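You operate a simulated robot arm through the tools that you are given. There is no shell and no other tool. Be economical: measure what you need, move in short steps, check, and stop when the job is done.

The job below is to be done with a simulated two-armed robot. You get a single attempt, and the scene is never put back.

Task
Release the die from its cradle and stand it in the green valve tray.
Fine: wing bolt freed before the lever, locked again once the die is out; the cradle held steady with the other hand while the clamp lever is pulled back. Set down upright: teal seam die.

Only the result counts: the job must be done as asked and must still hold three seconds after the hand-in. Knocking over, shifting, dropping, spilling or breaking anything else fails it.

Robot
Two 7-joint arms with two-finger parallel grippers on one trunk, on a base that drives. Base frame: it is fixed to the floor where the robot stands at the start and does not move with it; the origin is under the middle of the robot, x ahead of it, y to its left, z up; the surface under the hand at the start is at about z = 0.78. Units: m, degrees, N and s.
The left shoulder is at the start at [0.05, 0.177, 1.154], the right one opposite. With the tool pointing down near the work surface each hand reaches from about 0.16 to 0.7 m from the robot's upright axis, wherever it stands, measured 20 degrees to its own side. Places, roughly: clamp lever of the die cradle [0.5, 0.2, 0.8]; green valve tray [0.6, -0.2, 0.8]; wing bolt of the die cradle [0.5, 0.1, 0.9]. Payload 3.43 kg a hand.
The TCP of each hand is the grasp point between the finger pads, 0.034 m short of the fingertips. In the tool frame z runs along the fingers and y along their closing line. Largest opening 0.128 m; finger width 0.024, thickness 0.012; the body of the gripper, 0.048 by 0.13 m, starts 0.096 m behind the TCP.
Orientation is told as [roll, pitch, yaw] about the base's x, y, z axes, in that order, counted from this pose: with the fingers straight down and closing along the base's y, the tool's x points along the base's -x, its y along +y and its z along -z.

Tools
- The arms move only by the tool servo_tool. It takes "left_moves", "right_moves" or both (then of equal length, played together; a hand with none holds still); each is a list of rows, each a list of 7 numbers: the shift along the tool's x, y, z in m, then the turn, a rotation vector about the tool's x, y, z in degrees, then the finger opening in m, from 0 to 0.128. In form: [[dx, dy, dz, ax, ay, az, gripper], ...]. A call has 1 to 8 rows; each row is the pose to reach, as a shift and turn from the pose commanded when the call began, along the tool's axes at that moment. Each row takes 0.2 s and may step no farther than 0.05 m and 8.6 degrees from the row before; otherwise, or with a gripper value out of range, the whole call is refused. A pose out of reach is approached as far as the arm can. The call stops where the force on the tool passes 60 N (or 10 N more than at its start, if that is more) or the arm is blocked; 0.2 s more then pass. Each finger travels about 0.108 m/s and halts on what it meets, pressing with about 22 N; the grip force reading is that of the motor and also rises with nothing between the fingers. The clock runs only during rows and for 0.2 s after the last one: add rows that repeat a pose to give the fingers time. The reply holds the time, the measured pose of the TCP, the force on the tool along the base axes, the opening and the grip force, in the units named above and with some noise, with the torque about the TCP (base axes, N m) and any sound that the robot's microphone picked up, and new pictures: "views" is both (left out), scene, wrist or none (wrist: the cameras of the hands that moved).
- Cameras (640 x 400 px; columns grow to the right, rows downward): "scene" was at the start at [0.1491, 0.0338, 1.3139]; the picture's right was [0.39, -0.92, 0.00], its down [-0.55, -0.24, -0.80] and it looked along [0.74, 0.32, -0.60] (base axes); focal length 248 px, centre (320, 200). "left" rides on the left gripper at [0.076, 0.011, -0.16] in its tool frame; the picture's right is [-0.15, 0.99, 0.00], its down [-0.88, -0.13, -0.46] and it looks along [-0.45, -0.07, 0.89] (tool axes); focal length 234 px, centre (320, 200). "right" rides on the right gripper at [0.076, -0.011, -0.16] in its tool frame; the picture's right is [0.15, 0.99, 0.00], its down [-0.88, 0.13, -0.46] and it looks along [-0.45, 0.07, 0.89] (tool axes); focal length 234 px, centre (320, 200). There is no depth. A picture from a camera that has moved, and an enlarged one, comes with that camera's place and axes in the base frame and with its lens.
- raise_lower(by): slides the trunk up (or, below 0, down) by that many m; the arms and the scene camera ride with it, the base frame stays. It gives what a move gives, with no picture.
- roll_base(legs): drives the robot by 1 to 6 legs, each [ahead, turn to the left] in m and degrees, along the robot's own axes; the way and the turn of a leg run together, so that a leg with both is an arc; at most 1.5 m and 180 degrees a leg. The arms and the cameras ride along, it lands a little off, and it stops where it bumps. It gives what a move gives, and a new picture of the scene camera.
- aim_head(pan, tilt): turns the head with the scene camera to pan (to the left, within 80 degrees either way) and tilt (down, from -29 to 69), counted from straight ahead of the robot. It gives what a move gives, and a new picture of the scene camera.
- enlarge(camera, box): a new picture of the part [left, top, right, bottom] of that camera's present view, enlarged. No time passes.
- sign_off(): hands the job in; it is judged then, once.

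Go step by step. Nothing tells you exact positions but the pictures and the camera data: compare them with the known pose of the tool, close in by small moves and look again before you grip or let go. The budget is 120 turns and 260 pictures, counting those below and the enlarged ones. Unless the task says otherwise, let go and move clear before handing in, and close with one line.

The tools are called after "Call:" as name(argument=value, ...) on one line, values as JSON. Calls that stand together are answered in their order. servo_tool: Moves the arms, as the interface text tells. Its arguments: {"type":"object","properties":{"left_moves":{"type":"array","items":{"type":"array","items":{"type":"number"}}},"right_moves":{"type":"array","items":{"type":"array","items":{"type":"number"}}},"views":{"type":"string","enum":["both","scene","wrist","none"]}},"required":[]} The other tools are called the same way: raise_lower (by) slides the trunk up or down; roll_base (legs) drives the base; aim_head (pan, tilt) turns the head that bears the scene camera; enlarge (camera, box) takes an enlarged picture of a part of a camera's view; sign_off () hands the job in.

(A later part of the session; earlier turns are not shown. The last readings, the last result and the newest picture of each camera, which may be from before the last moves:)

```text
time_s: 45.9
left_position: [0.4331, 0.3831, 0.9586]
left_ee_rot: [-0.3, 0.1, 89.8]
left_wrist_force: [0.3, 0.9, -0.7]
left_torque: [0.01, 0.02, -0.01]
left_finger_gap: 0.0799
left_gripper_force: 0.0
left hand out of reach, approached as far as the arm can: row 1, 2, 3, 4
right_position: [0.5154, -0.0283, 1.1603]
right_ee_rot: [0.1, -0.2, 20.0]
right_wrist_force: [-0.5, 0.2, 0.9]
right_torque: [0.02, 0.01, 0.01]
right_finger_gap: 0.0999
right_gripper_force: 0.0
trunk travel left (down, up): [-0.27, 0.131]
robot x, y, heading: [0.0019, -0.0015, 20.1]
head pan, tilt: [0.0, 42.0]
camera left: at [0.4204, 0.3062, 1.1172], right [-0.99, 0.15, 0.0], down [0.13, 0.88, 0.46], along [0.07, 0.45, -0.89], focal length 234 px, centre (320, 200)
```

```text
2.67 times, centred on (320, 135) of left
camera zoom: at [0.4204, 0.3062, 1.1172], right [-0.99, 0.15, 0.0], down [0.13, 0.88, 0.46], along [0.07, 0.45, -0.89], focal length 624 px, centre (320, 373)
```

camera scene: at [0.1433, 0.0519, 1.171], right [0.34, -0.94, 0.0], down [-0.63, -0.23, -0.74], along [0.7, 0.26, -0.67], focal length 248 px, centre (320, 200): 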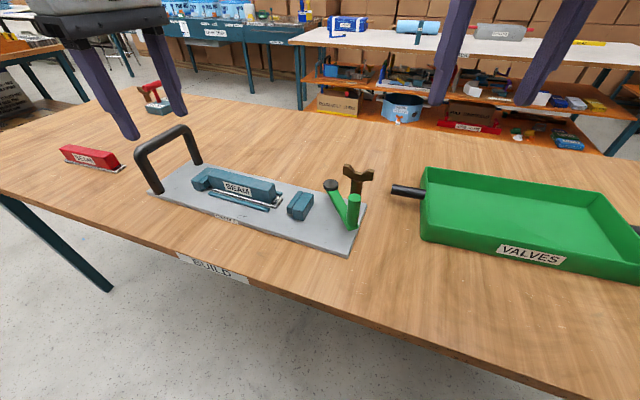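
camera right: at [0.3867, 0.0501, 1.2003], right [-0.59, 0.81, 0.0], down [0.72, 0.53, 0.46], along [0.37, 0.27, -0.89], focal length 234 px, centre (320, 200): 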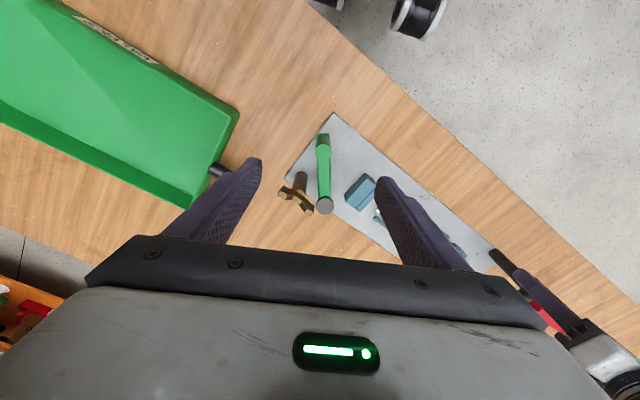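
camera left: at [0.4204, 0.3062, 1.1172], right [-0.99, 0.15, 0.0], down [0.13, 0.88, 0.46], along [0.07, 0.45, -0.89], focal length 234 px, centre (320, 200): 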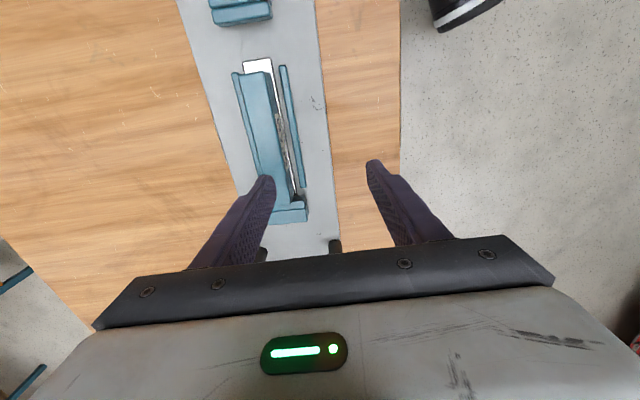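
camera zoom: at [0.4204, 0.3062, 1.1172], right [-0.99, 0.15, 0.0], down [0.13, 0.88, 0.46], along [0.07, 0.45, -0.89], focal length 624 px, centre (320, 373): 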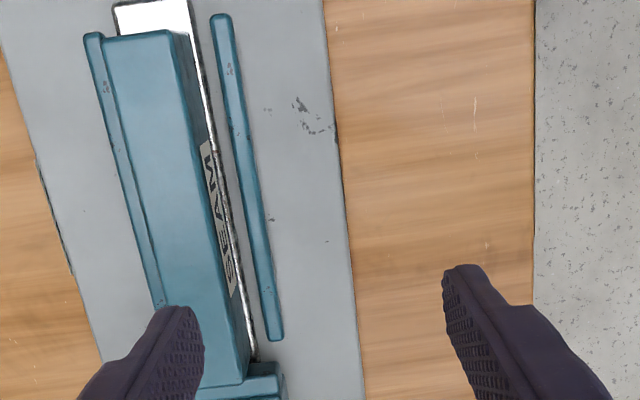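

Limited by the arm's configuration here. Turning the base back to about heading 0 brings the left shoulder closer to the die, so I'll raise the left hand and turn.

Call:
servo_tool(left_moves=[[0, 0.02, -0.04, 0, 0, 0, 0.08], [0, 0.04, -0.08, 0, 0, 0, 0.08]], views="none")

Call:
roll_base(legs=[[0, -20]])

```text
time_s: 46.5
left_position: [0.3926, 0.3833, 1.0374]
left_ee_rot: [0.0, 0.0, 89.8]
left_wrist_force: [0.3, -0.3, 0.4]
left_torque: [0.03, 0.0, 0.0]
left_finger_gap: 0.0801
left_gripper_force: 0.0
right_position: [0.5148, -0.0283, 1.1603]
right_ee_rot: [0.0, -0.2, 20.0]
right_wrist_force: [-0.8, -0.3, 0.6]
right_torque: [-0.02, -0.06, 0.02]
right_finger_gap: 0.0999
right_gripper_force: 0.1
trunk travel left (down, up): [-0.27, 0.131]
robot x, y, heading: [0.0017, 0.0007, 20.2]
head pan, tilt: [0.0, 42.0]
```

```text
time_s: 47.9
left_position: [0.5002, 0.2276, 1.0381]
left_ee_rot: [-0.2, -0.2, 69.9]
left_wrist_force: [0.4, -0.6, -0.5]
left_torque: [0.02, 0.03, 0.02]
left_finger_gap: 0.08
left_gripper_force: 0.0
right_position: [0.4751, -0.2006, 1.1602]
right_ee_rot: [0.2, -0.2, 0.2]
right_wrist_force: [0.3, 0.3, 0.1]
right_torque: [0.0, -0.01, 0.02]
right_finger_gap: 0.0998
right_gripper_force: 0.0
trunk travel left (down, up): [-0.27, 0.131]
robot x, y, heading: [0.001, -0.0016, 0.4]
head pan, tilt: [0.0, 42.0]
camera scene: at [0.1527, -0.0002, 1.251], right [0.01, -1.0, 0.0], down [-0.67, 0.0, -0.74], along [0.74, 0.0, -0.67], focal length 248 px, centre (320, 200)
```

scene: 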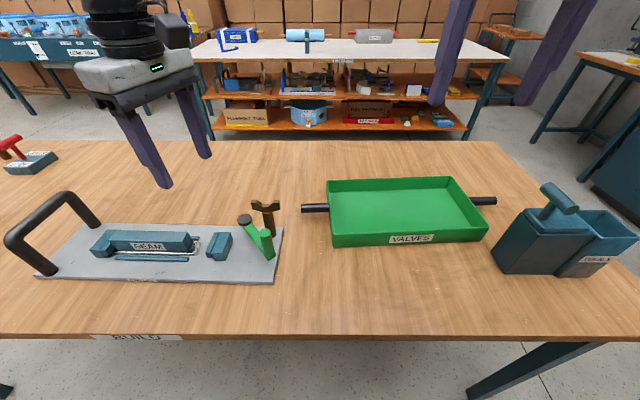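

A clear view now. I'll move the left hand over the die at yaw 90.

Call:
servo_tool(left_moves=[[-0.03, 0.016, 0.0, 0, 0, -5, 0.08], [-0.06, 0.032, 0.02, 0, 0, -10, 0.08], [-0.09, 0.048, 0.045, 0, 0, -15, 0.08], [-0.117, 0.064, 0.07, 0, 0, -20, 0.08]], views="wrist")

Call:
aim_head(pan=25, tilt=42)

Call:
enlarge(camera="left", box=[200, 60, 440, 210])

```text
time_s: 48.9
left_position: [0.4783, 0.3596, 0.9662]
left_ee_rot: [-0.1, 0.0, 90.0]
left_wrist_force: [0.2, 0.1, 0.0]
left_torque: [-0.02, -0.03, 0.01]
left_finger_gap: 0.0803
left_gripper_force: 0.0
right_position: [0.4759, -0.2005, 1.1603]
right_ee_rot: [0.0, -0.2, 0.2]
right_wrist_force: [0.6, 0.6, 0.4]
right_torque: [-0.01, -0.02, -0.04]
right_finger_gap: 0.1
right_gripper_force: 0.1
trunk travel left (down, up): [-0.27, 0.131]
robot x, y, heading: [-0.0035, -0.0, 0.1]
head pan, tilt: [0.0, 42.0]
camera left: at [0.4676, 0.2834, 1.1263], right [-0.99, 0.15, 0.0], down [0.13, 0.88, 0.46], along [0.07, 0.45, -0.89], focal length 234 px, centre (320, 200)
```

left: 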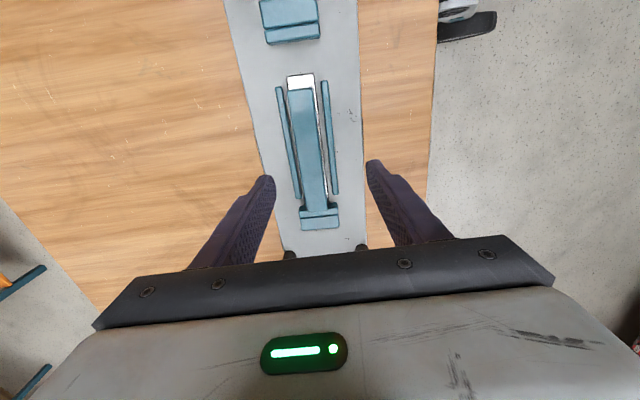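

```text
time_s: 49.8
left_position: [0.4794, 0.3591, 0.9681]
left_ee_rot: [-0.2, 0.0, 89.8]
left_wrist_force: [0.1, -0.1, 0.2]
left_torque: [-0.03, 0.01, 0.02]
left_finger_gap: 0.08
left_gripper_force: 0.1
right_position: [0.4755, -0.2019, 1.1604]
right_ee_rot: [0.1, -0.2, 0.2]
right_wrist_force: [0.5, 0.1, -0.1]
right_torque: [-0.01, 0.0, 0.02]
right_finger_gap: 0.1
right_gripper_force: 0.0
trunk travel left (down, up): [-0.27, 0.131]
robot x, y, heading: [0.0023, 0.0024, 0.3]
head pan, tilt: [25.0, 42.0]
camera scene: at [0.1447, 0.0355, 1.251], right [0.43, -0.9, 0.0], down [-0.61, -0.29, -0.74], along [0.67, 0.32, -0.67], focal length 248 px, centre (320, 200)
```

scene: 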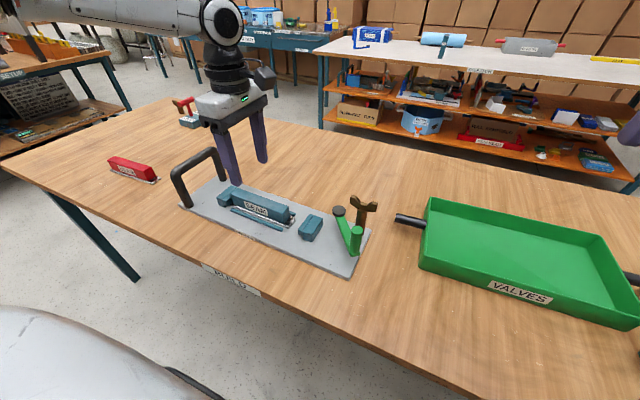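

```text
2.67 times, centred on (320, 135) of left
camera zoom: at [0.4676, 0.2824, 1.1268], right [-0.99, 0.15, 0.0], down [0.13, 0.88, 0.46], along [0.07, 0.45, -0.89], focal length 624 px, centre (320, 373)
```

zoom: 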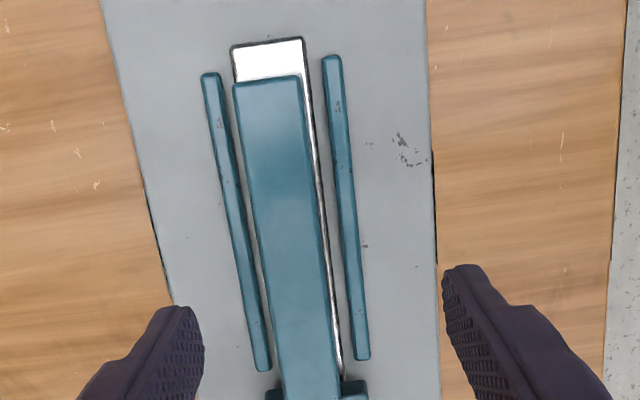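

Reachable. The die's centre line is x≈0.493, top z≈0.851, with low rails either side. I'll shift and descend with the tips staying above the rails (TCP z≈0.857), then look.

Call:
servo_tool(left_moves=[[0, -0.014, 0.03, 0, 0, 0, 0.08], [0, -0.014, 0.06, 0, 0, 0, 0.08], [0, -0.014, 0.09, 0, 0, 0, 0.07], [0, -0.014, 0.11, 0, 0, 0, 0.06]], views="both")

Call:
enlarge(camera="left", box=[200, 60, 440, 210])

Call:
enlarge(camera="scene", box=[160, 140, 390, 284])

```text
time_s: 50.8
left_position: [0.4941, 0.3584, 0.8569]
left_ee_rot: [-0.2, 0.0, 89.9]
left_wrist_force: [0.5, 0.5, -0.2]
left_torque: [-0.01, 0.02, -0.01]
left_finger_gap: 0.0603
left_gripper_force: 0.1
right_position: [0.4753, -0.2017, 1.1604]
right_ee_rot: [0.1, -0.2, 0.2]
right_wrist_force: [-0.4, 0.2, 0.6]
right_torque: [0.02, 0.0, -0.03]
right_finger_gap: 0.1
right_gripper_force: 0.0
trunk travel left (down, up): [-0.27, 0.131]
robot x, y, heading: [0.0046, 0.0, 0.0]
head pan, tilt: [25.0, 42.0]
camera scene: at [0.1447, 0.0357, 1.251], right [0.43, -0.9, 0.0], down [-0.6, -0.29, -0.74], along [0.67, 0.32, -0.67], focal length 248 px, centre (320, 200)
camera left: at [0.4822, 0.2817, 1.0177], right [-0.99, 0.15, 0.0], down [0.13, 0.88, 0.46], along [0.07, 0.45, -0.89], focal length 234 px, centre (320, 200)
```

scene: 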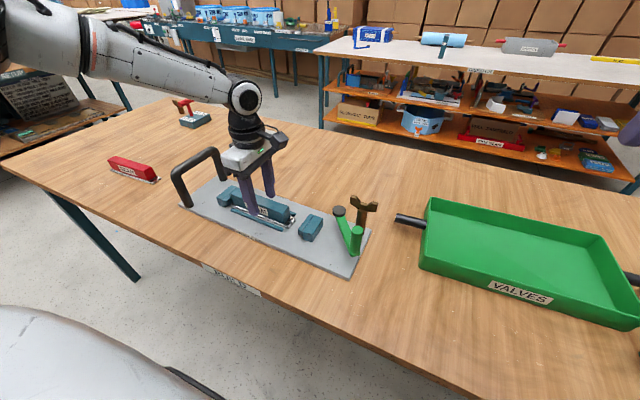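
left: 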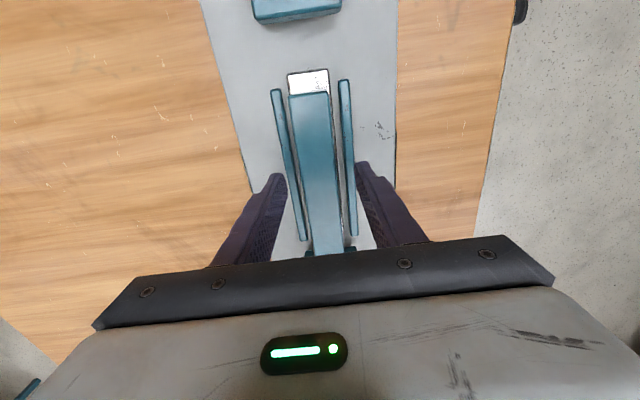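

```text
2.67 times, centred on (320, 135) of left
camera zoom: at [0.4822, 0.2817, 1.0177], right [-0.99, 0.15, 0.0], down [0.13, 0.88, 0.46], along [0.07, 0.45, -0.89], focal length 624 px, centre (320, 373)
```

zoom: 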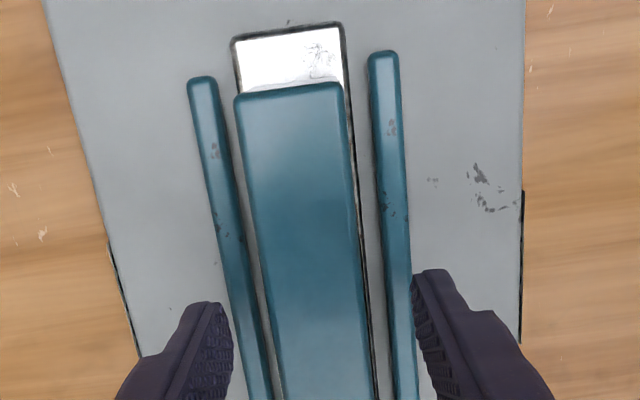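

```text
2.78 times, centred on (275, 212) of scene
camera zoom: at [0.1447, 0.0357, 1.251], right [0.43, -0.9, 0.0], down [-0.6, -0.29, -0.74], along [0.67, 0.32, -0.67], focal length 689 px, centre (445, 167)
```

zoom: 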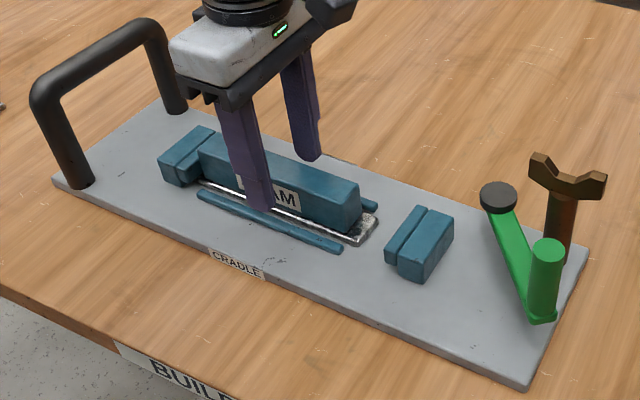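

The fingers straddle the die and are well centred; closing now.

Call:
servo_tool(left_moves=[[0, 0, 0, 0, 0, 0, 0.048], [0, 0, 0, 0, 0, 0, 0.038], [0, 0, 0, 0, 0, 0, 0.03], [0, 0, 0, 0, 0, 0, 0.02], [0, 0, 0, 0, 0, 0, 0.01], [0, 0, 0, 0, 0, 0, 0.01]], views="scene")

Call:
enlarge(camera="scene", box=[160, 140, 390, 284])

```text
time_s: 52.2
left_position: [0.4939, 0.3579, 0.8583]
left_ee_rot: [-0.2, 0.1, 89.9]
left_wrist_force: [1.4, 0.6, -0.6]
left_torque: [0.12, 0.07, -0.25]
left_finger_gap: 0.0297
left_gripper_force: 21.6
right_position: [0.475, -0.1995, 1.1596]
right_ee_rot: [0.1, -0.2, 0.2]
right_wrist_force: [-0.3, -0.8, -0.1]
right_torque: [0.0, -0.01, 0.02]
right_finger_gap: 0.1001
right_gripper_force: 0.0
trunk travel left (down, up): [-0.27, 0.131]
robot x, y, heading: [0.0009, -0.0026, 0.4]
head pan, tilt: [25.0, 42.0]
camera scene: at [0.1447, 0.0356, 1.251], right [0.43, -0.9, 0.0], down [-0.6, -0.29, -0.74], along [0.67, 0.32, -0.67], focal length 248 px, centre (320, 200)
```

scene: 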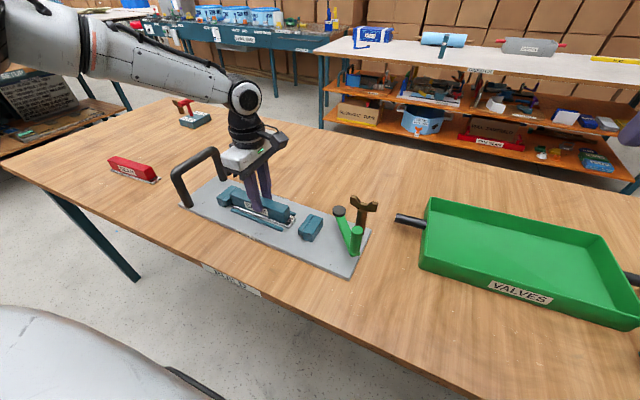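

```text
2.78 times, centred on (275, 212) of scene
camera zoom: at [0.1447, 0.0356, 1.251], right [0.43, -0.9, 0.0], down [-0.6, -0.29, -0.74], along [0.67, 0.32, -0.67], focal length 689 px, centre (445, 167)
```

zoom: 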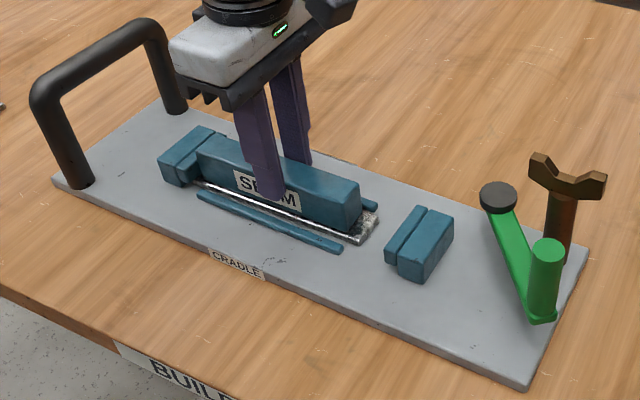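

Gripped (gap 0.0297). The die's base plate is tucked under the fixed left jaw's lip, so I'll slide it about 0.02 toward the opened jaw before lifting.

Call:
servo_tool(left_moves=[[0.006, 0, 0, 0, 0, 0, 0.01], [0.013, 0, 0, 0, 0, 0, 0.01], [0.02, 0, 0, 0, 0, 0, 0.01]], views="scene")

Call:
enlarge(camera="scene", box=[160, 140, 390, 284])

Call:
enlarge(camera="left", box=[200, 0, 440, 150])

```text
time_s: 53.0
left_position: [0.4942, 0.3391, 0.8591]
left_ee_rot: [-0.1, -0.1, 89.9]
left_wrist_force: [0.8, 1.8, 1.5]
left_torque: [0.49, 0.17, -0.05]
left_finger_gap: 0.0299
left_gripper_force: 22.1
right_position: [0.4748, -0.2011, 1.16]
right_ee_rot: [0.2, -0.2, 0.2]
right_wrist_force: [0.6, -0.5, 0.0]
right_torque: [0.0, -0.01, -0.04]
right_finger_gap: 0.1
right_gripper_force: 0.3
trunk travel left (down, up): [-0.27, 0.131]
robot x, y, heading: [0.0025, -0.002, 0.4]
head pan, tilt: [25.0, 42.0]
camera scene: at [0.1445, 0.0356, 1.2511], right [0.43, -0.9, 0.0], down [-0.6, -0.29, -0.74], along [0.67, 0.32, -0.67], focal length 248 px, centre (320, 200)
```

scene: 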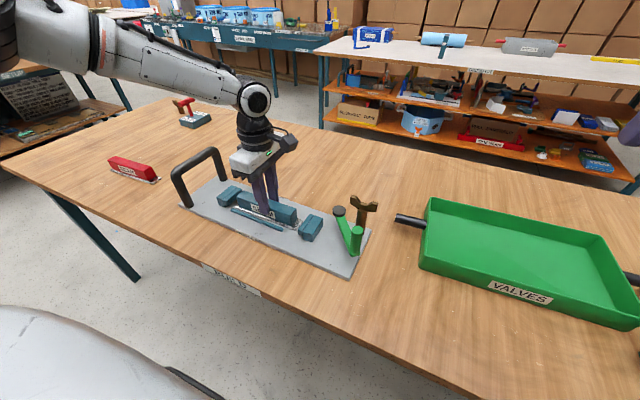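

```text
2.78 times, centred on (275, 212) of scene
camera zoom: at [0.1445, 0.0356, 1.2511], right [0.43, -0.9, 0.0], down [-0.6, -0.29, -0.74], along [0.67, 0.32, -0.67], focal length 689 px, centre (445, 167)
```

zoom: 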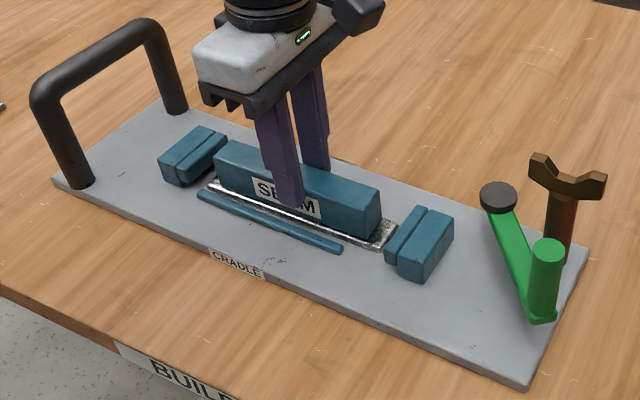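

```text
2.67 times, centred on (320, 75) of left
camera zoom: at [0.4823, 0.2616, 1.0179], right [-0.99, 0.15, 0.0], down [0.13, 0.88, 0.46], along [0.07, 0.45, -0.89], focal length 624 px, centre (320, 533)
```

zoom: 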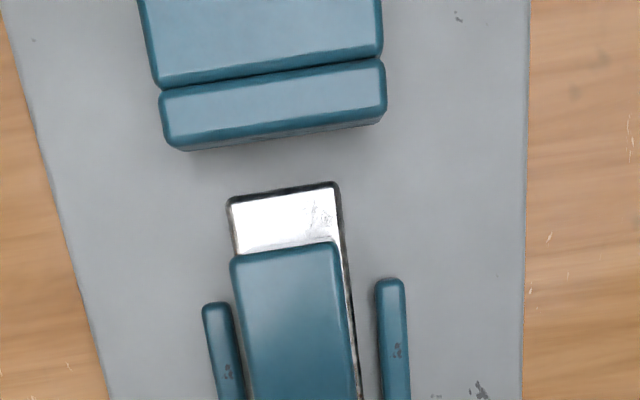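

Call:
enlarge(camera="scene", box=[210, 175, 274, 215])

Call:
enlarge(camera="scene", box=[270, 195, 334, 235])

```text
10.00 times, centred on (242, 195) of scene
camera zoom: at [0.1445, 0.0356, 1.2511], right [0.43, -0.9, 0.0], down [-0.6, -0.29, -0.74], along [0.67, 0.32, -0.67], focal length 2482 px, centre (1100, 250)
```

zoom: 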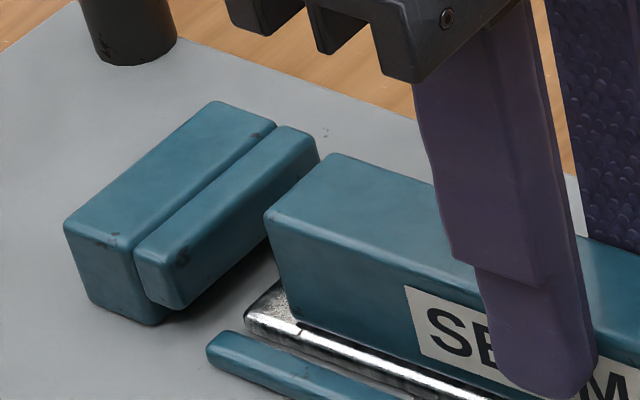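

```text
10.00 times, centred on (302, 215) of scene
camera zoom: at [0.1445, 0.0356, 1.2511], right [0.43, -0.9, 0.0], down [-0.6, -0.29, -0.74], along [0.67, 0.32, -0.67], focal length 2482 px, centre (500, 50)
```

zoom: 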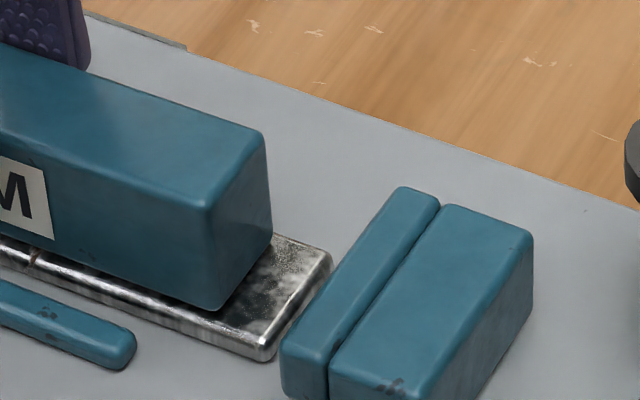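

Both ends look clear of the lips. I'll lift slowly by 1 cm and check the forces.

Call:
servo_tool(left_moves=[[0, 0, -0.004, 0, 0, 0, 0.01], [0, 0, -0.008, 0, 0, 0, 0.01], [0, 0, -0.014, 0, 0, 0, 0.01]], views="scene")

Call:
enlarge(camera="scene", box=[160, 140, 390, 284])

```text
time_s: 53.8
left_position: [0.4951, 0.3381, 0.8714]
left_ee_rot: [-0.1, 0.1, 89.9]
left_wrist_force: [-0.4, 0.7, -6.6]
left_torque: [-0.08, -0.01, 0.0]
left_finger_gap: 0.0297
left_gripper_force: 21.8
right_position: [0.4755, -0.201, 1.1601]
right_ee_rot: [0.0, -0.3, 0.2]
right_wrist_force: [0.7, 0.2, 0.7]
right_torque: [0.01, 0.0, -0.05]
right_finger_gap: 0.1
right_gripper_force: 0.0
trunk travel left (down, up): [-0.27, 0.131]
robot x, y, heading: [-0.0007, -0.0004, 0.4]
head pan, tilt: [25.0, 42.0]
camera scene: at [0.145, 0.0359, 1.2509], right [0.43, -0.9, 0.0], down [-0.61, -0.29, -0.74], along [0.67, 0.32, -0.67], focal length 248 px, centre (320, 200)
```

scene: 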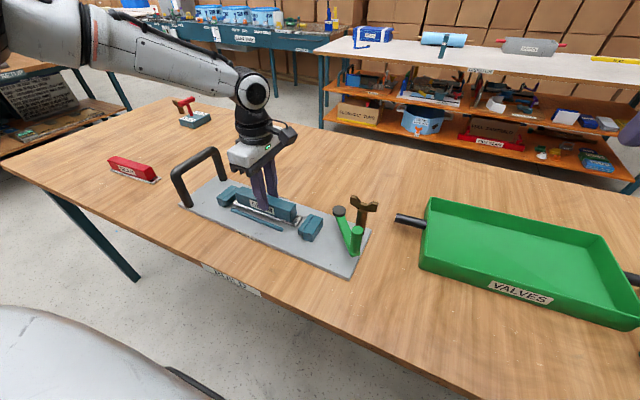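

```text
2.78 times, centred on (275, 212) of scene
camera zoom: at [0.145, 0.0359, 1.2509], right [0.43, -0.9, 0.0], down [-0.61, -0.29, -0.74], along [0.67, 0.32, -0.67], focal length 689 px, centre (445, 167)
```

zoom: 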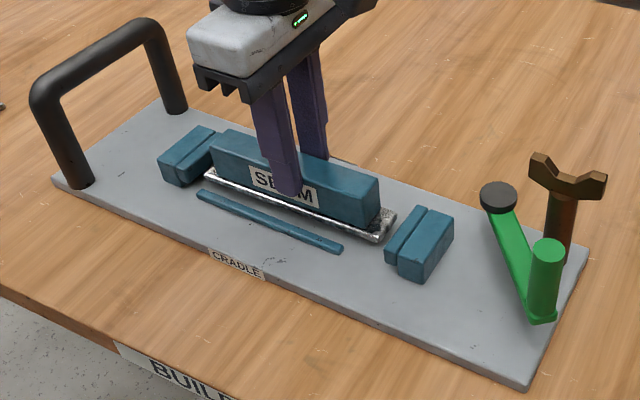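

The die is free, weighing about 0.7 kg and balanced. I'll lift it with the arm and trunk well above the lever, bolt and handle.

Call:
servo_tool(left_moves=[[0, 0, -0.03, 0, 0, 0, 0.01], [0, 0, -0.06, 0, 0, 0, 0.01], [0, 0.02, -0.085, 0, 0, 0, 0.01], [0, 0.04, -0.09, 0, 0, 0, 0.01]], views="none")

Call:
raise_lower(by=0.12)

```text
time_s: 54.8
left_position: [0.4539, 0.3387, 0.9615]
left_ee_rot: [-0.1, 0.0, 89.8]
left_wrist_force: [-0.1, -0.2, -5.2]
left_torque: [-0.04, 0.01, -0.01]
left_finger_gap: 0.0296
left_gripper_force: 21.6
right_position: [0.4767, -0.2006, 1.1611]
right_ee_rot: [0.0, -0.2, 0.2]
right_wrist_force: [0.0, -0.2, -1.0]
right_torque: [-0.02, -0.01, -0.03]
right_finger_gap: 0.1001
right_gripper_force: 0.0
trunk travel left (down, up): [-0.27, 0.131]
robot x, y, heading: [0.0003, 0.0012, 0.3]
head pan, tilt: [25.0, 42.0]
```

```text
time_s: 56.3
left_position: [0.4545, 0.3385, 1.0802]
left_ee_rot: [-0.1, 0.0, 89.9]
left_wrist_force: [0.3, -0.5, -6.7]
left_torque: [-0.08, 0.01, 0.03]
left_finger_gap: 0.0296
left_gripper_force: 22.1
right_position: [0.4756, -0.2007, 1.2801]
right_ee_rot: [0.0, -0.2, 0.1]
right_wrist_force: [-0.7, 0.1, -0.4]
right_torque: [0.0, 0.02, 0.01]
right_finger_gap: 0.0999
right_gripper_force: 0.1
trunk travel left (down, up): [-0.39, 0.011]
robot x, y, heading: [0.0028, 0.0014, 0.3]
head pan, tilt: [25.0, 42.0]
```

Now I'll turn the base 40° right toward the tray.

Call:
roll_base(legs=[[0, -40]])

Call:
aim_head(pan=18, tilt=45)

```text
time_s: 58.6
left_position: [0.5647, -0.0296, 1.0819]
left_ee_rot: [0.0, 0.0, 50.2]
left_wrist_force: [0.0, -0.5, -6.2]
left_torque: [-0.04, 0.02, -0.01]
left_finger_gap: 0.0298
left_gripper_force: 22.3
right_position: [0.2378, -0.4587, 1.2802]
right_ee_rot: [0.1, -0.2, -39.5]
right_wrist_force: [0.1, -0.1, -0.6]
right_torque: [0.02, -0.01, -0.04]
right_finger_gap: 0.1001
right_gripper_force: 0.1
trunk travel left (down, up): [-0.39, 0.011]
robot x, y, heading: [-0.0017, 0.0007, -39.5]
head pan, tilt: [25.0, 42.0]
camera scene: at [0.1345, -0.0662, 1.3709], right [-0.25, -0.97, 0.0], down [-0.65, 0.17, -0.74], along [0.72, -0.18, -0.67], focal length 248 px, centre (320, 200)
```

scene: 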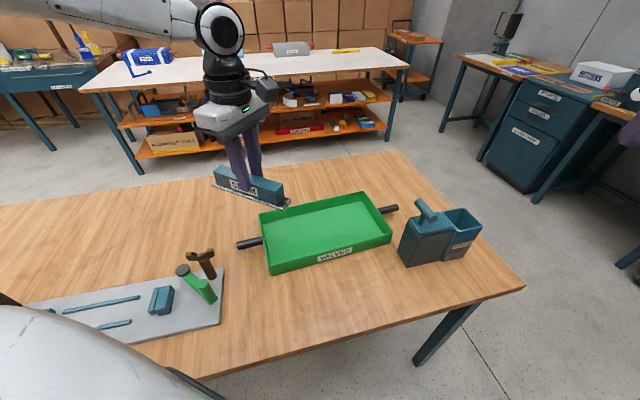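

```text
time_s: 59.3
left_position: [0.565, -0.029, 1.0815]
left_ee_rot: [-0.1, 0.0, 50.2]
left_wrist_force: [-0.2, 0.4, -6.4]
left_torque: [-0.03, 0.08, -0.02]
left_finger_gap: 0.0297
left_gripper_force: 22.0
right_position: [0.2386, -0.4597, 1.2798]
right_ee_rot: [0.0, -0.2, -39.5]
right_wrist_force: [0.2, 0.1, -0.2]
right_torque: [0.0, 0.01, -0.02]
right_finger_gap: 0.0999
right_gripper_force: 0.1
trunk travel left (down, up): [-0.39, 0.011]
robot x, y, heading: [0.0021, 0.002, -39.4]
head pan, tilt: [18.0, 45.0]
camera scene: at [0.1295, -0.0746, 1.3666], right [-0.36, -0.93, 0.0], down [-0.66, 0.26, -0.71], along [0.66, -0.26, -0.71], focal length 248 px, centre (320, 200)
```

scene: 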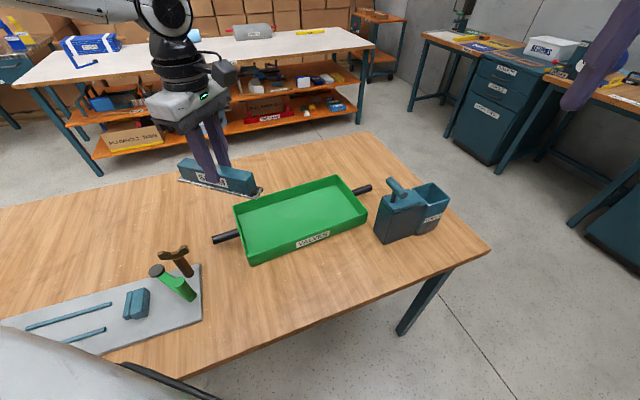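

I'll move the die over the tray's centre (about [0.605, −0.195]) and turn it to lie along the tray.

Call:
servo_tool(left_moves=[[0.02, -0.026, 0, 0, 0, -6, 0.01], [0.04, -0.052, 0, 0, 0, -12, 0.01], [0.06, -0.078, 0, 0, 0, -18, 0.01], [0.08, -0.104, 0.0, 0, 0, -24, 0.01], [0.101, -0.13, 0.0, 0, 0, -30, 0.01]], views="both")

```text
time_s: 60.5
left_position: [0.591, -0.1655, 1.0817]
left_ee_rot: [-0.2, 0.1, 80.5]
left_wrist_force: [-1.3, -0.1, -5.8]
left_torque: [-0.06, 0.01, 0.01]
left_finger_gap: 0.0298
left_gripper_force: 21.5
left hand out of reach, approached as far as the arm can: row 5
right_position: [0.2382, -0.4587, 1.281]
right_ee_rot: [0.0, -0.1, -39.5]
right_wrist_force: [-0.1, 0.5, 0.9]
right_torque: [-0.01, -0.07, -0.01]
right_finger_gap: 0.1001
right_gripper_force: 0.0
trunk travel left (down, up): [-0.39, 0.011]
robot x, y, heading: [-0.0002, 0.0008, -39.3]
head pan, tilt: [18.0, 45.0]
camera scene: at [0.1289, -0.0743, 1.3667], right [-0.37, -0.93, 0.0], down [-0.66, 0.26, -0.71], along [0.66, -0.26, -0.71], focal length 248 px, centre (320, 200)
camera left: at [0.5674, -0.2391, 1.2418], right [-0.95, 0.31, 0.0], down [0.27, 0.85, 0.45], along [0.14, 0.43, -0.89], focal length 234 px, centre (320, 200)
```

scene: 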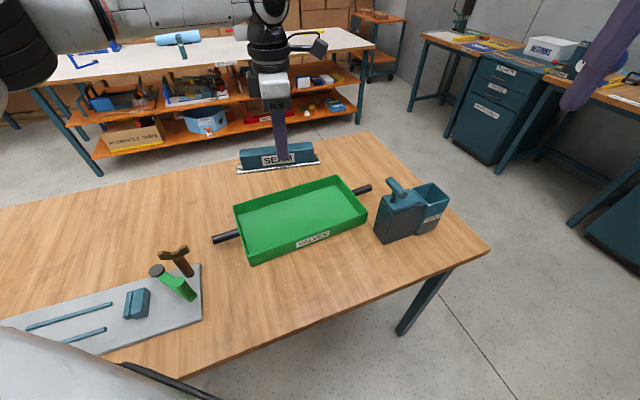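
left: 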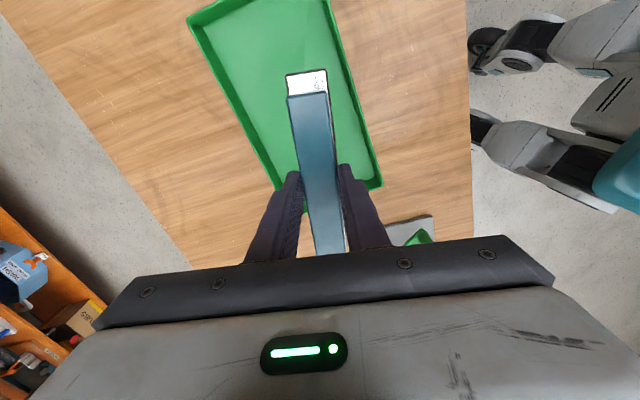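

The die is above the tray at [0.591, −0.166] and well inside its walls. I'll lower with the trunk first and then look.

Call:
raise_lower(by=-0.19)

Call:
servo_tool(left_moves=[[0, 0, 0.0, 0, 0, 0, 0.01]], views="both")

Call:
enlarge(camera="scene", box=[200, 80, 440, 230])

```text
time_s: 62.5
left_position: [0.5928, -0.1664, 0.8915]
left_ee_rot: [-0.2, 0.3, 80.1]
left_wrist_force: [1.2, 0.6, -7.0]
left_torque: [-0.08, -0.02, -0.02]
left_finger_gap: 0.0299
left_gripper_force: 22.1
right_position: [0.238, -0.4577, 1.0903]
right_ee_rot: [0.0, -0.2, -39.5]
right_wrist_force: [0.6, 0.5, 0.7]
right_torque: [0.02, -0.01, -0.02]
right_finger_gap: 0.1
right_gripper_force: 0.0
trunk travel left (down, up): [-0.2, 0.201]
robot x, y, heading: [-0.003, -0.0013, -39.5]
head pan, tilt: [18.0, 45.0]
```

```text
time_s: 62.9
left_position: [0.5933, -0.1663, 0.8917]
left_ee_rot: [-0.3, 0.2, 80.2]
left_wrist_force: [-1.0, -0.1, -7.2]
left_torque: [-0.06, 0.03, -0.02]
left_finger_gap: 0.0299
left_gripper_force: 22.0
right_position: [0.2384, -0.4572, 1.0896]
right_ee_rot: [0.0, -0.3, -39.6]
right_wrist_force: [-0.1, 0.0, -0.6]
right_torque: [-0.03, 0.03, 0.0]
right_finger_gap: 0.1
right_gripper_force: 0.0
trunk travel left (down, up): [-0.2, 0.201]
robot x, y, heading: [-0.0004, -0.0018, -39.6]
head pan, tilt: [18.0, 45.0]
camera scene: at [0.1293, -0.0748, 1.1766], right [-0.37, -0.93, 0.0], down [-0.66, 0.26, -0.71], along [0.66, -0.26, -0.71], focal length 248 px, centre (320, 200)
camera left: at [0.5672, -0.2396, 1.052], right [-0.95, 0.31, 0.0], down [0.28, 0.85, 0.45], along [0.14, 0.43, -0.89], focal length 234 px, centre (320, 200)
```

scene: 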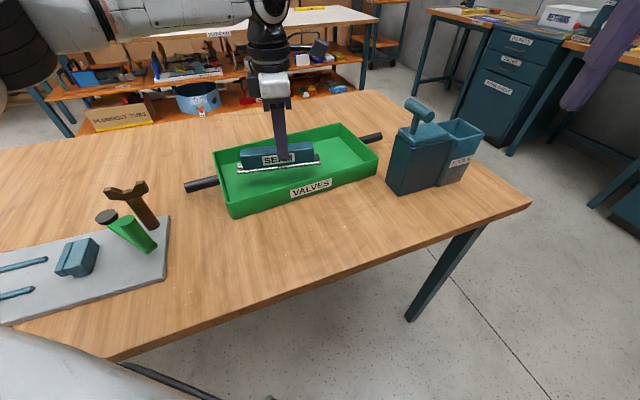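
left: 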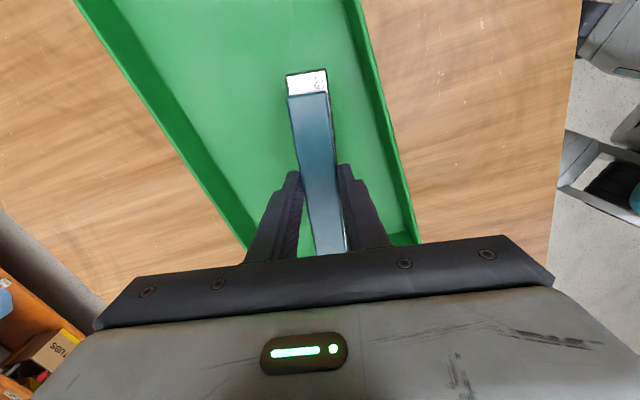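

```text
2.67 times, centred on (320, 155) of scene
camera zoom: at [0.1293, -0.0748, 1.1766], right [-0.37, -0.93, 0.0], down [-0.66, 0.26, -0.71], along [0.66, -0.26, -0.71], focal length 662 px, centre (320, 320)
```

zoom: 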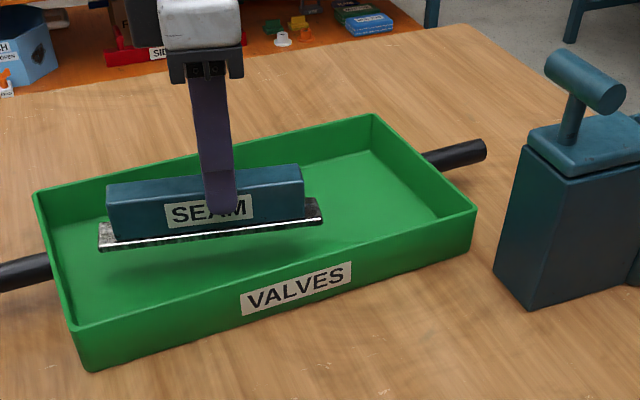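

The die hovers level inside the tray. I'll nudge it 2 cm inward and go down most of the way.

Call:
servo_tool(left_moves=[[0.01, 0, 0.0, 0, 0, -2, 0.01], [0.02, 0, 0.008, 0, 0, -4, 0.01], [0.02, 0, 0.018, 0, 0, -4, 0.01], [0.02, 0, 0.026, 0, 0, -4, 0.01]], views="scene")

Call:
enlarge(camera="scene", box=[200, 80, 440, 230])

```text
time_s: 63.9
left_position: [0.5821, -0.169, 0.8678]
left_ee_rot: [-0.2, 0.3, 84.1]
left_wrist_force: [-0.2, -0.8, -6.9]
left_torque: [-0.05, 0.0, 0.0]
left_finger_gap: 0.0299
left_gripper_force: 22.2
left hand out of reach, approached as far as the arm can: row 1, 2, 3, 4
right_position: [0.2385, -0.459, 1.0904]
right_ee_rot: [0.0, -0.2, -39.4]
right_wrist_force: [0.6, 0.1, -0.8]
right_torque: [0.01, 0.02, -0.01]
right_finger_gap: 0.1001
right_gripper_force: 0.1
trunk travel left (down, up): [-0.2, 0.201]
robot x, y, heading: [0.0027, -0.0008, -39.3]
head pan, tilt: [18.0, 45.0]
camera scene: at [0.1294, -0.0748, 1.1766], right [-0.37, -0.93, 0.0], down [-0.66, 0.26, -0.71], along [0.66, -0.26, -0.71], focal length 248 px, centre (320, 200)
```

scene: 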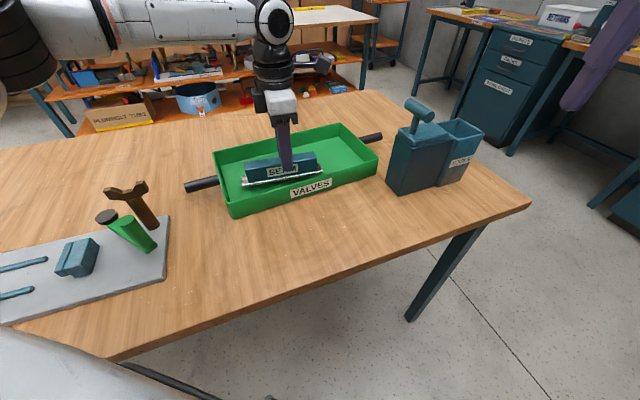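

```text
2.67 times, centred on (320, 155) of scene
camera zoom: at [0.1294, -0.0748, 1.1766], right [-0.37, -0.93, 0.0], down [-0.66, 0.26, -0.71], along [0.66, -0.26, -0.71], focal length 662 px, centre (320, 320)
```

zoom: 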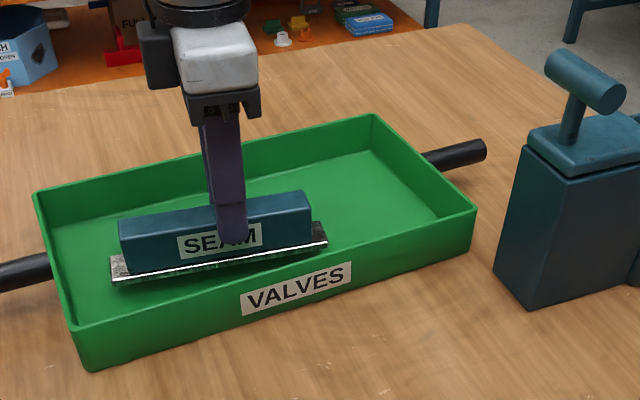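

Position is fine. I'll finish with small, purely vertical trunk steps, watching the force.

Call:
raise_lower(by=-0.009)

```text
time_s: 64.5
left_position: [0.5824, -0.1687, 0.8587]
left_ee_rot: [-0.2, 0.3, 84.1]
left_wrist_force: [-0.6, 0.1, -5.3]
left_torque: [-0.11, 0.01, -0.02]
left_finger_gap: 0.0297
left_gripper_force: 21.4
right_position: [0.2386, -0.4582, 1.0814]
right_ee_rot: [0.0, -0.2, -39.5]
right_wrist_force: [0.7, 0.2, -0.5]
right_torque: [0.0, -0.03, -0.03]
right_finger_gap: 0.1002
right_gripper_force: 0.0
trunk travel left (down, up): [-0.191, 0.21]
robot x, y, heading: [0.0015, -0.0001, -39.2]
head pan, tilt: [18.0, 45.0]
```

Call:
raise_lower(by=-0.004)

Call:
enlarge(camera="scene", box=[220, 120, 350, 200])

```text
time_s: 65.0
left_position: [0.5821, -0.17, 0.8544]
left_ee_rot: [-0.3, 0.2, 84.2]
left_wrist_force: [0.3, 0.6, -6.1]
left_torque: [-0.08, 0.0, 0.01]
left_finger_gap: 0.0297
left_gripper_force: 22.0
right_position: [0.2378, -0.4587, 1.078]
right_ee_rot: [0.0, -0.2, -39.4]
right_wrist_force: [0.1, 0.4, 0.5]
right_torque: [0.02, 0.03, 0.01]
right_finger_gap: 0.1001
right_gripper_force: 0.2
trunk travel left (down, up): [-0.187, 0.214]
robot x, y, heading: [0.0028, -0.0013, -39.3]
head pan, tilt: [18.0, 45.0]
```

```text
4.92 times, centred on (285, 160) of scene
camera zoom: at [0.1292, -0.0748, 1.1636], right [-0.37, -0.93, 0.0], down [-0.66, 0.26, -0.71], along [0.66, -0.26, -0.71], focal length 1222 px, centre (492, 397)
```

zoom: 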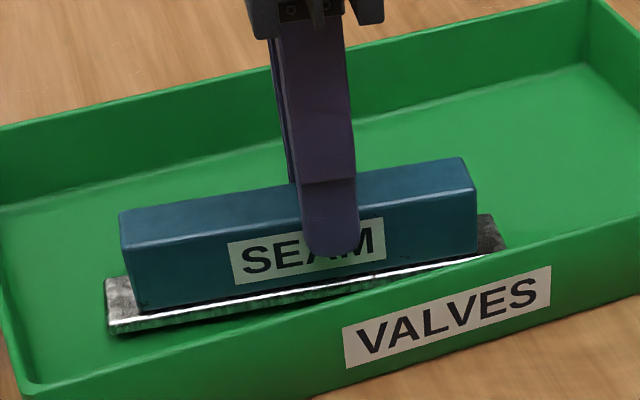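

Call:
raise_lower(by=-0.004)

Call:
raise_lower(by=-0.003)

```text
time_s: 65.6
left_position: [0.5829, -0.1695, 0.851]
left_ee_rot: [-0.2, 0.3, 84.1]
left_wrist_force: [-0.1, -0.3, -6.9]
left_torque: [-0.08, 0.0, 0.01]
left_finger_gap: 0.03
left_gripper_force: 22.4
right_position: [0.2383, -0.4579, 1.0722]
right_ee_rot: [-0.1, -0.2, -39.4]
right_wrist_force: [0.9, -0.1, -0.8]
right_torque: [-0.04, -0.02, -0.01]
right_finger_gap: 0.1002
right_gripper_force: 0.1
trunk travel left (down, up): [-0.183, 0.218]
robot x, y, heading: [0.0056, 0.003, -39.1]
head pan, tilt: [18.0, 45.0]
```

```text
time_s: 66.1
left_position: [0.5823, -0.169, 0.8486]
left_ee_rot: [-0.3, 0.3, 84.2]
left_wrist_force: [0.1, -0.5, 1.5]
left_torque: [0.71, 0.01, -0.05]
left_finger_gap: 0.03
left_gripper_force: 22.1
right_position: [0.2371, -0.4587, 1.0708]
right_ee_rot: [0.1, -0.3, -39.5]
right_wrist_force: [-0.8, 1.0, 0.3]
right_torque: [0.0, -0.03, -0.01]
right_finger_gap: 0.1003
right_gripper_force: 0.0
trunk travel left (down, up): [-0.18, 0.221]
robot x, y, heading: [0.0035, -0.0028, -39.4]
head pan, tilt: [18.0, 45.0]
```

Contact: the force has gone from −7 to +1.5. I'll open gently and rise clear.

Call:
servo_tool(left_moves=[[0, 0, 0, 0, 0, 0, 0.034], [0, 0, 0, 0, 0, 0, 0.04], [0, 0, 0, 0, 0, 0, 0.055], [0, 0, -0.02, 0, 0, 0, 0.055], [0, 0, -0.05, 0, 0, 0, 0.06], [0, 0, -0.09, 0, 0, 0, 0.06]], views="both")

Call:
enlarge(camera="scene", box=[200, 80, 440, 230])

```text
time_s: 67.5
left_position: [0.5814, -0.1635, 0.9374]
left_ee_rot: [-0.3, 0.5, 84.2]
left_wrist_force: [-0.8, 0.1, 0.2]
left_torque: [-0.01, -0.03, 0.01]
left_finger_gap: 0.0598
left_gripper_force: 0.0
left hand out of reach, approached as far as the arm can: row 6
right_position: [0.2369, -0.4583, 1.0708]
right_ee_rot: [0.1, -0.2, -39.5]
right_wrist_force: [-0.4, 0.2, -0.3]
right_torque: [0.0, 0.01, -0.02]
right_finger_gap: 0.0999
right_gripper_force: 0.0
trunk travel left (down, up): [-0.18, 0.221]
robot x, y, heading: [-0.0001, -0.0018, -39.7]
head pan, tilt: [18.0, 45.0]
camera scene: at [0.1286, -0.0746, 1.1567], right [-0.37, -0.93, 0.0], down [-0.66, 0.26, -0.71], along [0.66, -0.26, -0.71], focal length 248 px, centre (320, 200)
camera left: at [0.5604, -0.2384, 1.0982], right [-0.97, 0.25, -0.01], down [0.22, 0.87, 0.45], along [0.12, 0.43, -0.89], focal length 234 px, centre (320, 200)
```

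scene: 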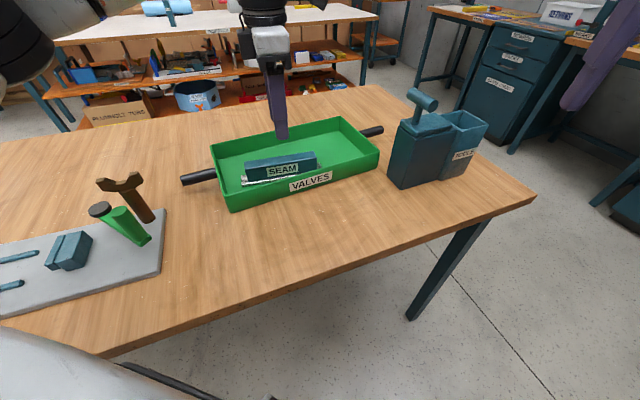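
left: 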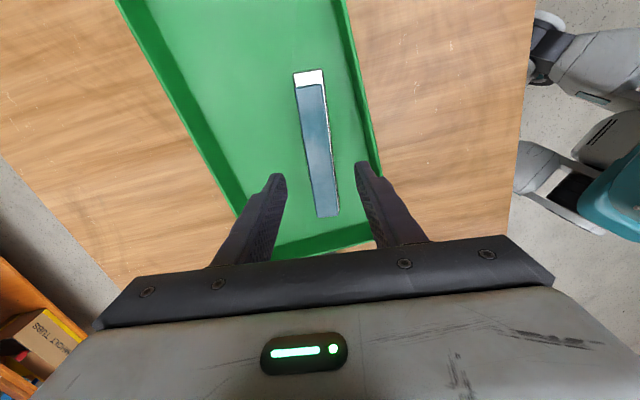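

```text
2.67 times, centred on (320, 155) of scene
camera zoom: at [0.1286, -0.0746, 1.1567], right [-0.37, -0.93, 0.0], down [-0.66, 0.26, -0.71], along [0.66, -0.26, -0.71], focal length 662 px, centre (320, 320)
```

zoom: 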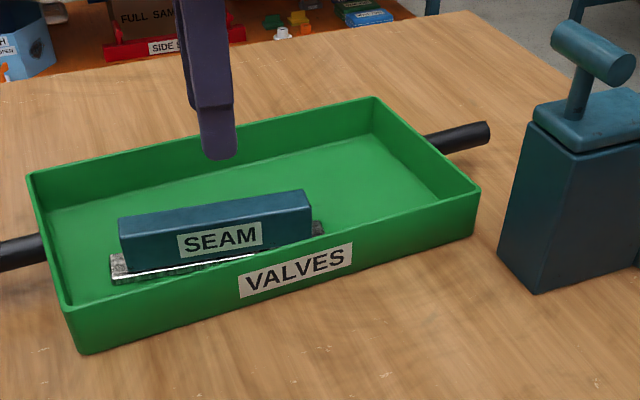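

The die stands upright in the tray. Next I'll relock the wing bolt with the left hand: raise, then go over the wing at yaw 90.

Call:
raise_lower(by=0.06)

Call:
servo_tool(left_moves=[[-0.03, 0.01, 0, 0, 0, 0, 0.06], [-0.07, 0.02, 0, 0, 0, -1, 0.06], [-0.11, 0.03, 0, 0, 0, -2, 0.06], [-0.15, 0.04, 0, 0, 0, -3, 0.06], [-0.19, 0.05, 0, 0, 0, -4, 0.06], [-0.235, 0.06, 0, 0, 0, -5, 0.06], [-0.275, 0.071, 0, 0, 0, -6, 0.06]], views="wrist")

Call:
aim_head(pan=50, tilt=40)

Call:
enlarge(camera="left", box=[220, 90, 420, 215])

```text
time_s: 68.5
left_position: [0.5801, -0.1634, 0.9981]
left_ee_rot: [-0.3, 0.4, 84.2]
left_wrist_force: [-0.4, 0.7, -0.9]
left_torque: [0.01, -0.02, 0.0]
left_finger_gap: 0.0601
left_gripper_force: 0.1
right_position: [0.2372, -0.4579, 1.1302]
right_ee_rot: [0.2, -0.2, -39.5]
right_wrist_force: [-0.1, 0.7, 0.5]
right_torque: [-0.04, 0.03, 0.01]
right_finger_gap: 0.1001
right_gripper_force: 0.1
trunk travel left (down, up): [-0.24, 0.161]
robot x, y, heading: [0.0011, 0.0001, -39.4]
head pan, tilt: [18.0, 45.0]
```

```text
time_s: 70.1
left_position: [0.5375, 0.1167, 0.9929]
left_ee_rot: [-0.2, 0.4, 90.1]
left_wrist_force: [0.3, -0.8, 0.4]
left_torque: [-0.02, 0.0, 0.02]
left_finger_gap: 0.0599
left_gripper_force: 0.0
right_position: [0.2384, -0.4579, 1.1298]
right_ee_rot: [0.0, -0.1, -39.5]
right_wrist_force: [0.1, -0.2, -0.2]
right_torque: [0.04, 0.0, -0.02]
right_finger_gap: 0.1001
right_gripper_force: 0.0
trunk travel left (down, up): [-0.24, 0.161]
robot x, y, heading: [-0.0008, 0.0033, -39.6]
head pan, tilt: [18.0, 45.0]
camera left: at [0.5259, 0.041, 1.1539], right [-0.99, 0.14, 0.0], down [0.13, 0.88, 0.45], along [0.07, 0.44, -0.89], focal length 234 px, centre (320, 200)
```

left: 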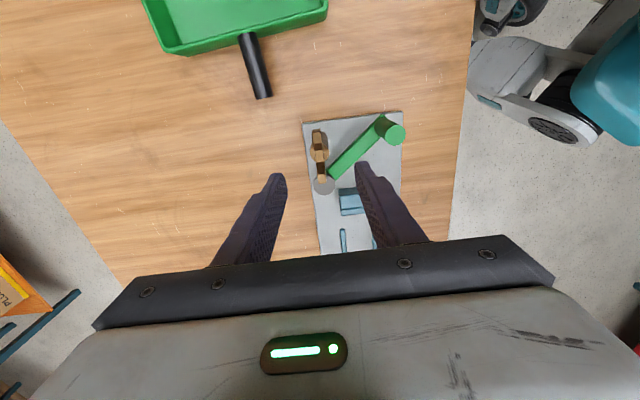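

```text
time_s: 71.1
left_position: [0.5368, 0.1168, 0.9942]
left_ee_rot: [-0.3, 0.5, 90.2]
left_wrist_force: [-0.2, 0.5, -0.4]
left_torque: [-0.01, 0.0, 0.01]
left_finger_gap: 0.0601
left_gripper_force: 0.0
right_position: [0.2373, -0.4593, 1.1299]
right_ee_rot: [0.1, -0.2, -39.4]
right_wrist_force: [-0.2, -0.2, 0.0]
right_torque: [-0.01, 0.01, -0.01]
right_finger_gap: 0.1
right_gripper_force: 0.0
trunk travel left (down, up): [-0.24, 0.161]
robot x, y, heading: [0.0005, 0.001, -39.5]
head pan, tilt: [50.0, 40.0]
camera scene: at [0.1367, -0.0295, 1.2239], right [0.18, -0.98, 0.0], down [-0.63, -0.12, -0.77], along [0.75, 0.14, -0.64], focal length 248 px, centre (320, 200)
```

scene: 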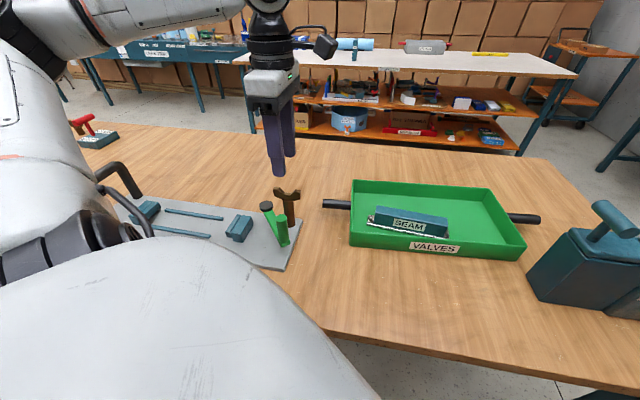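

```text
3.20 times, centred on (320, 152) of left
camera zoom: at [0.5261, 0.04, 1.1546], right [-0.99, 0.14, -0.01], down [0.13, 0.88, 0.45], along [0.07, 0.44, -0.89], focal length 749 px, centre (320, 352)
```

zoom: 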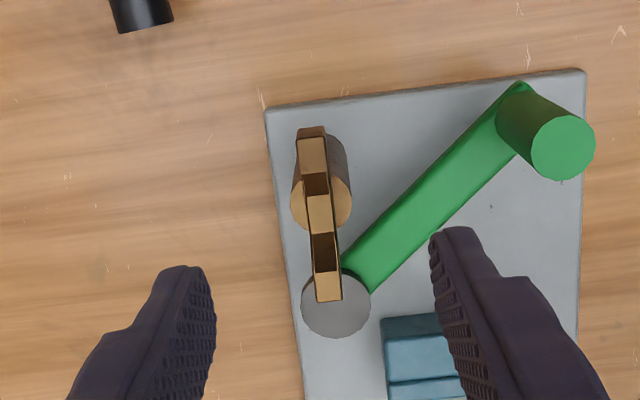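

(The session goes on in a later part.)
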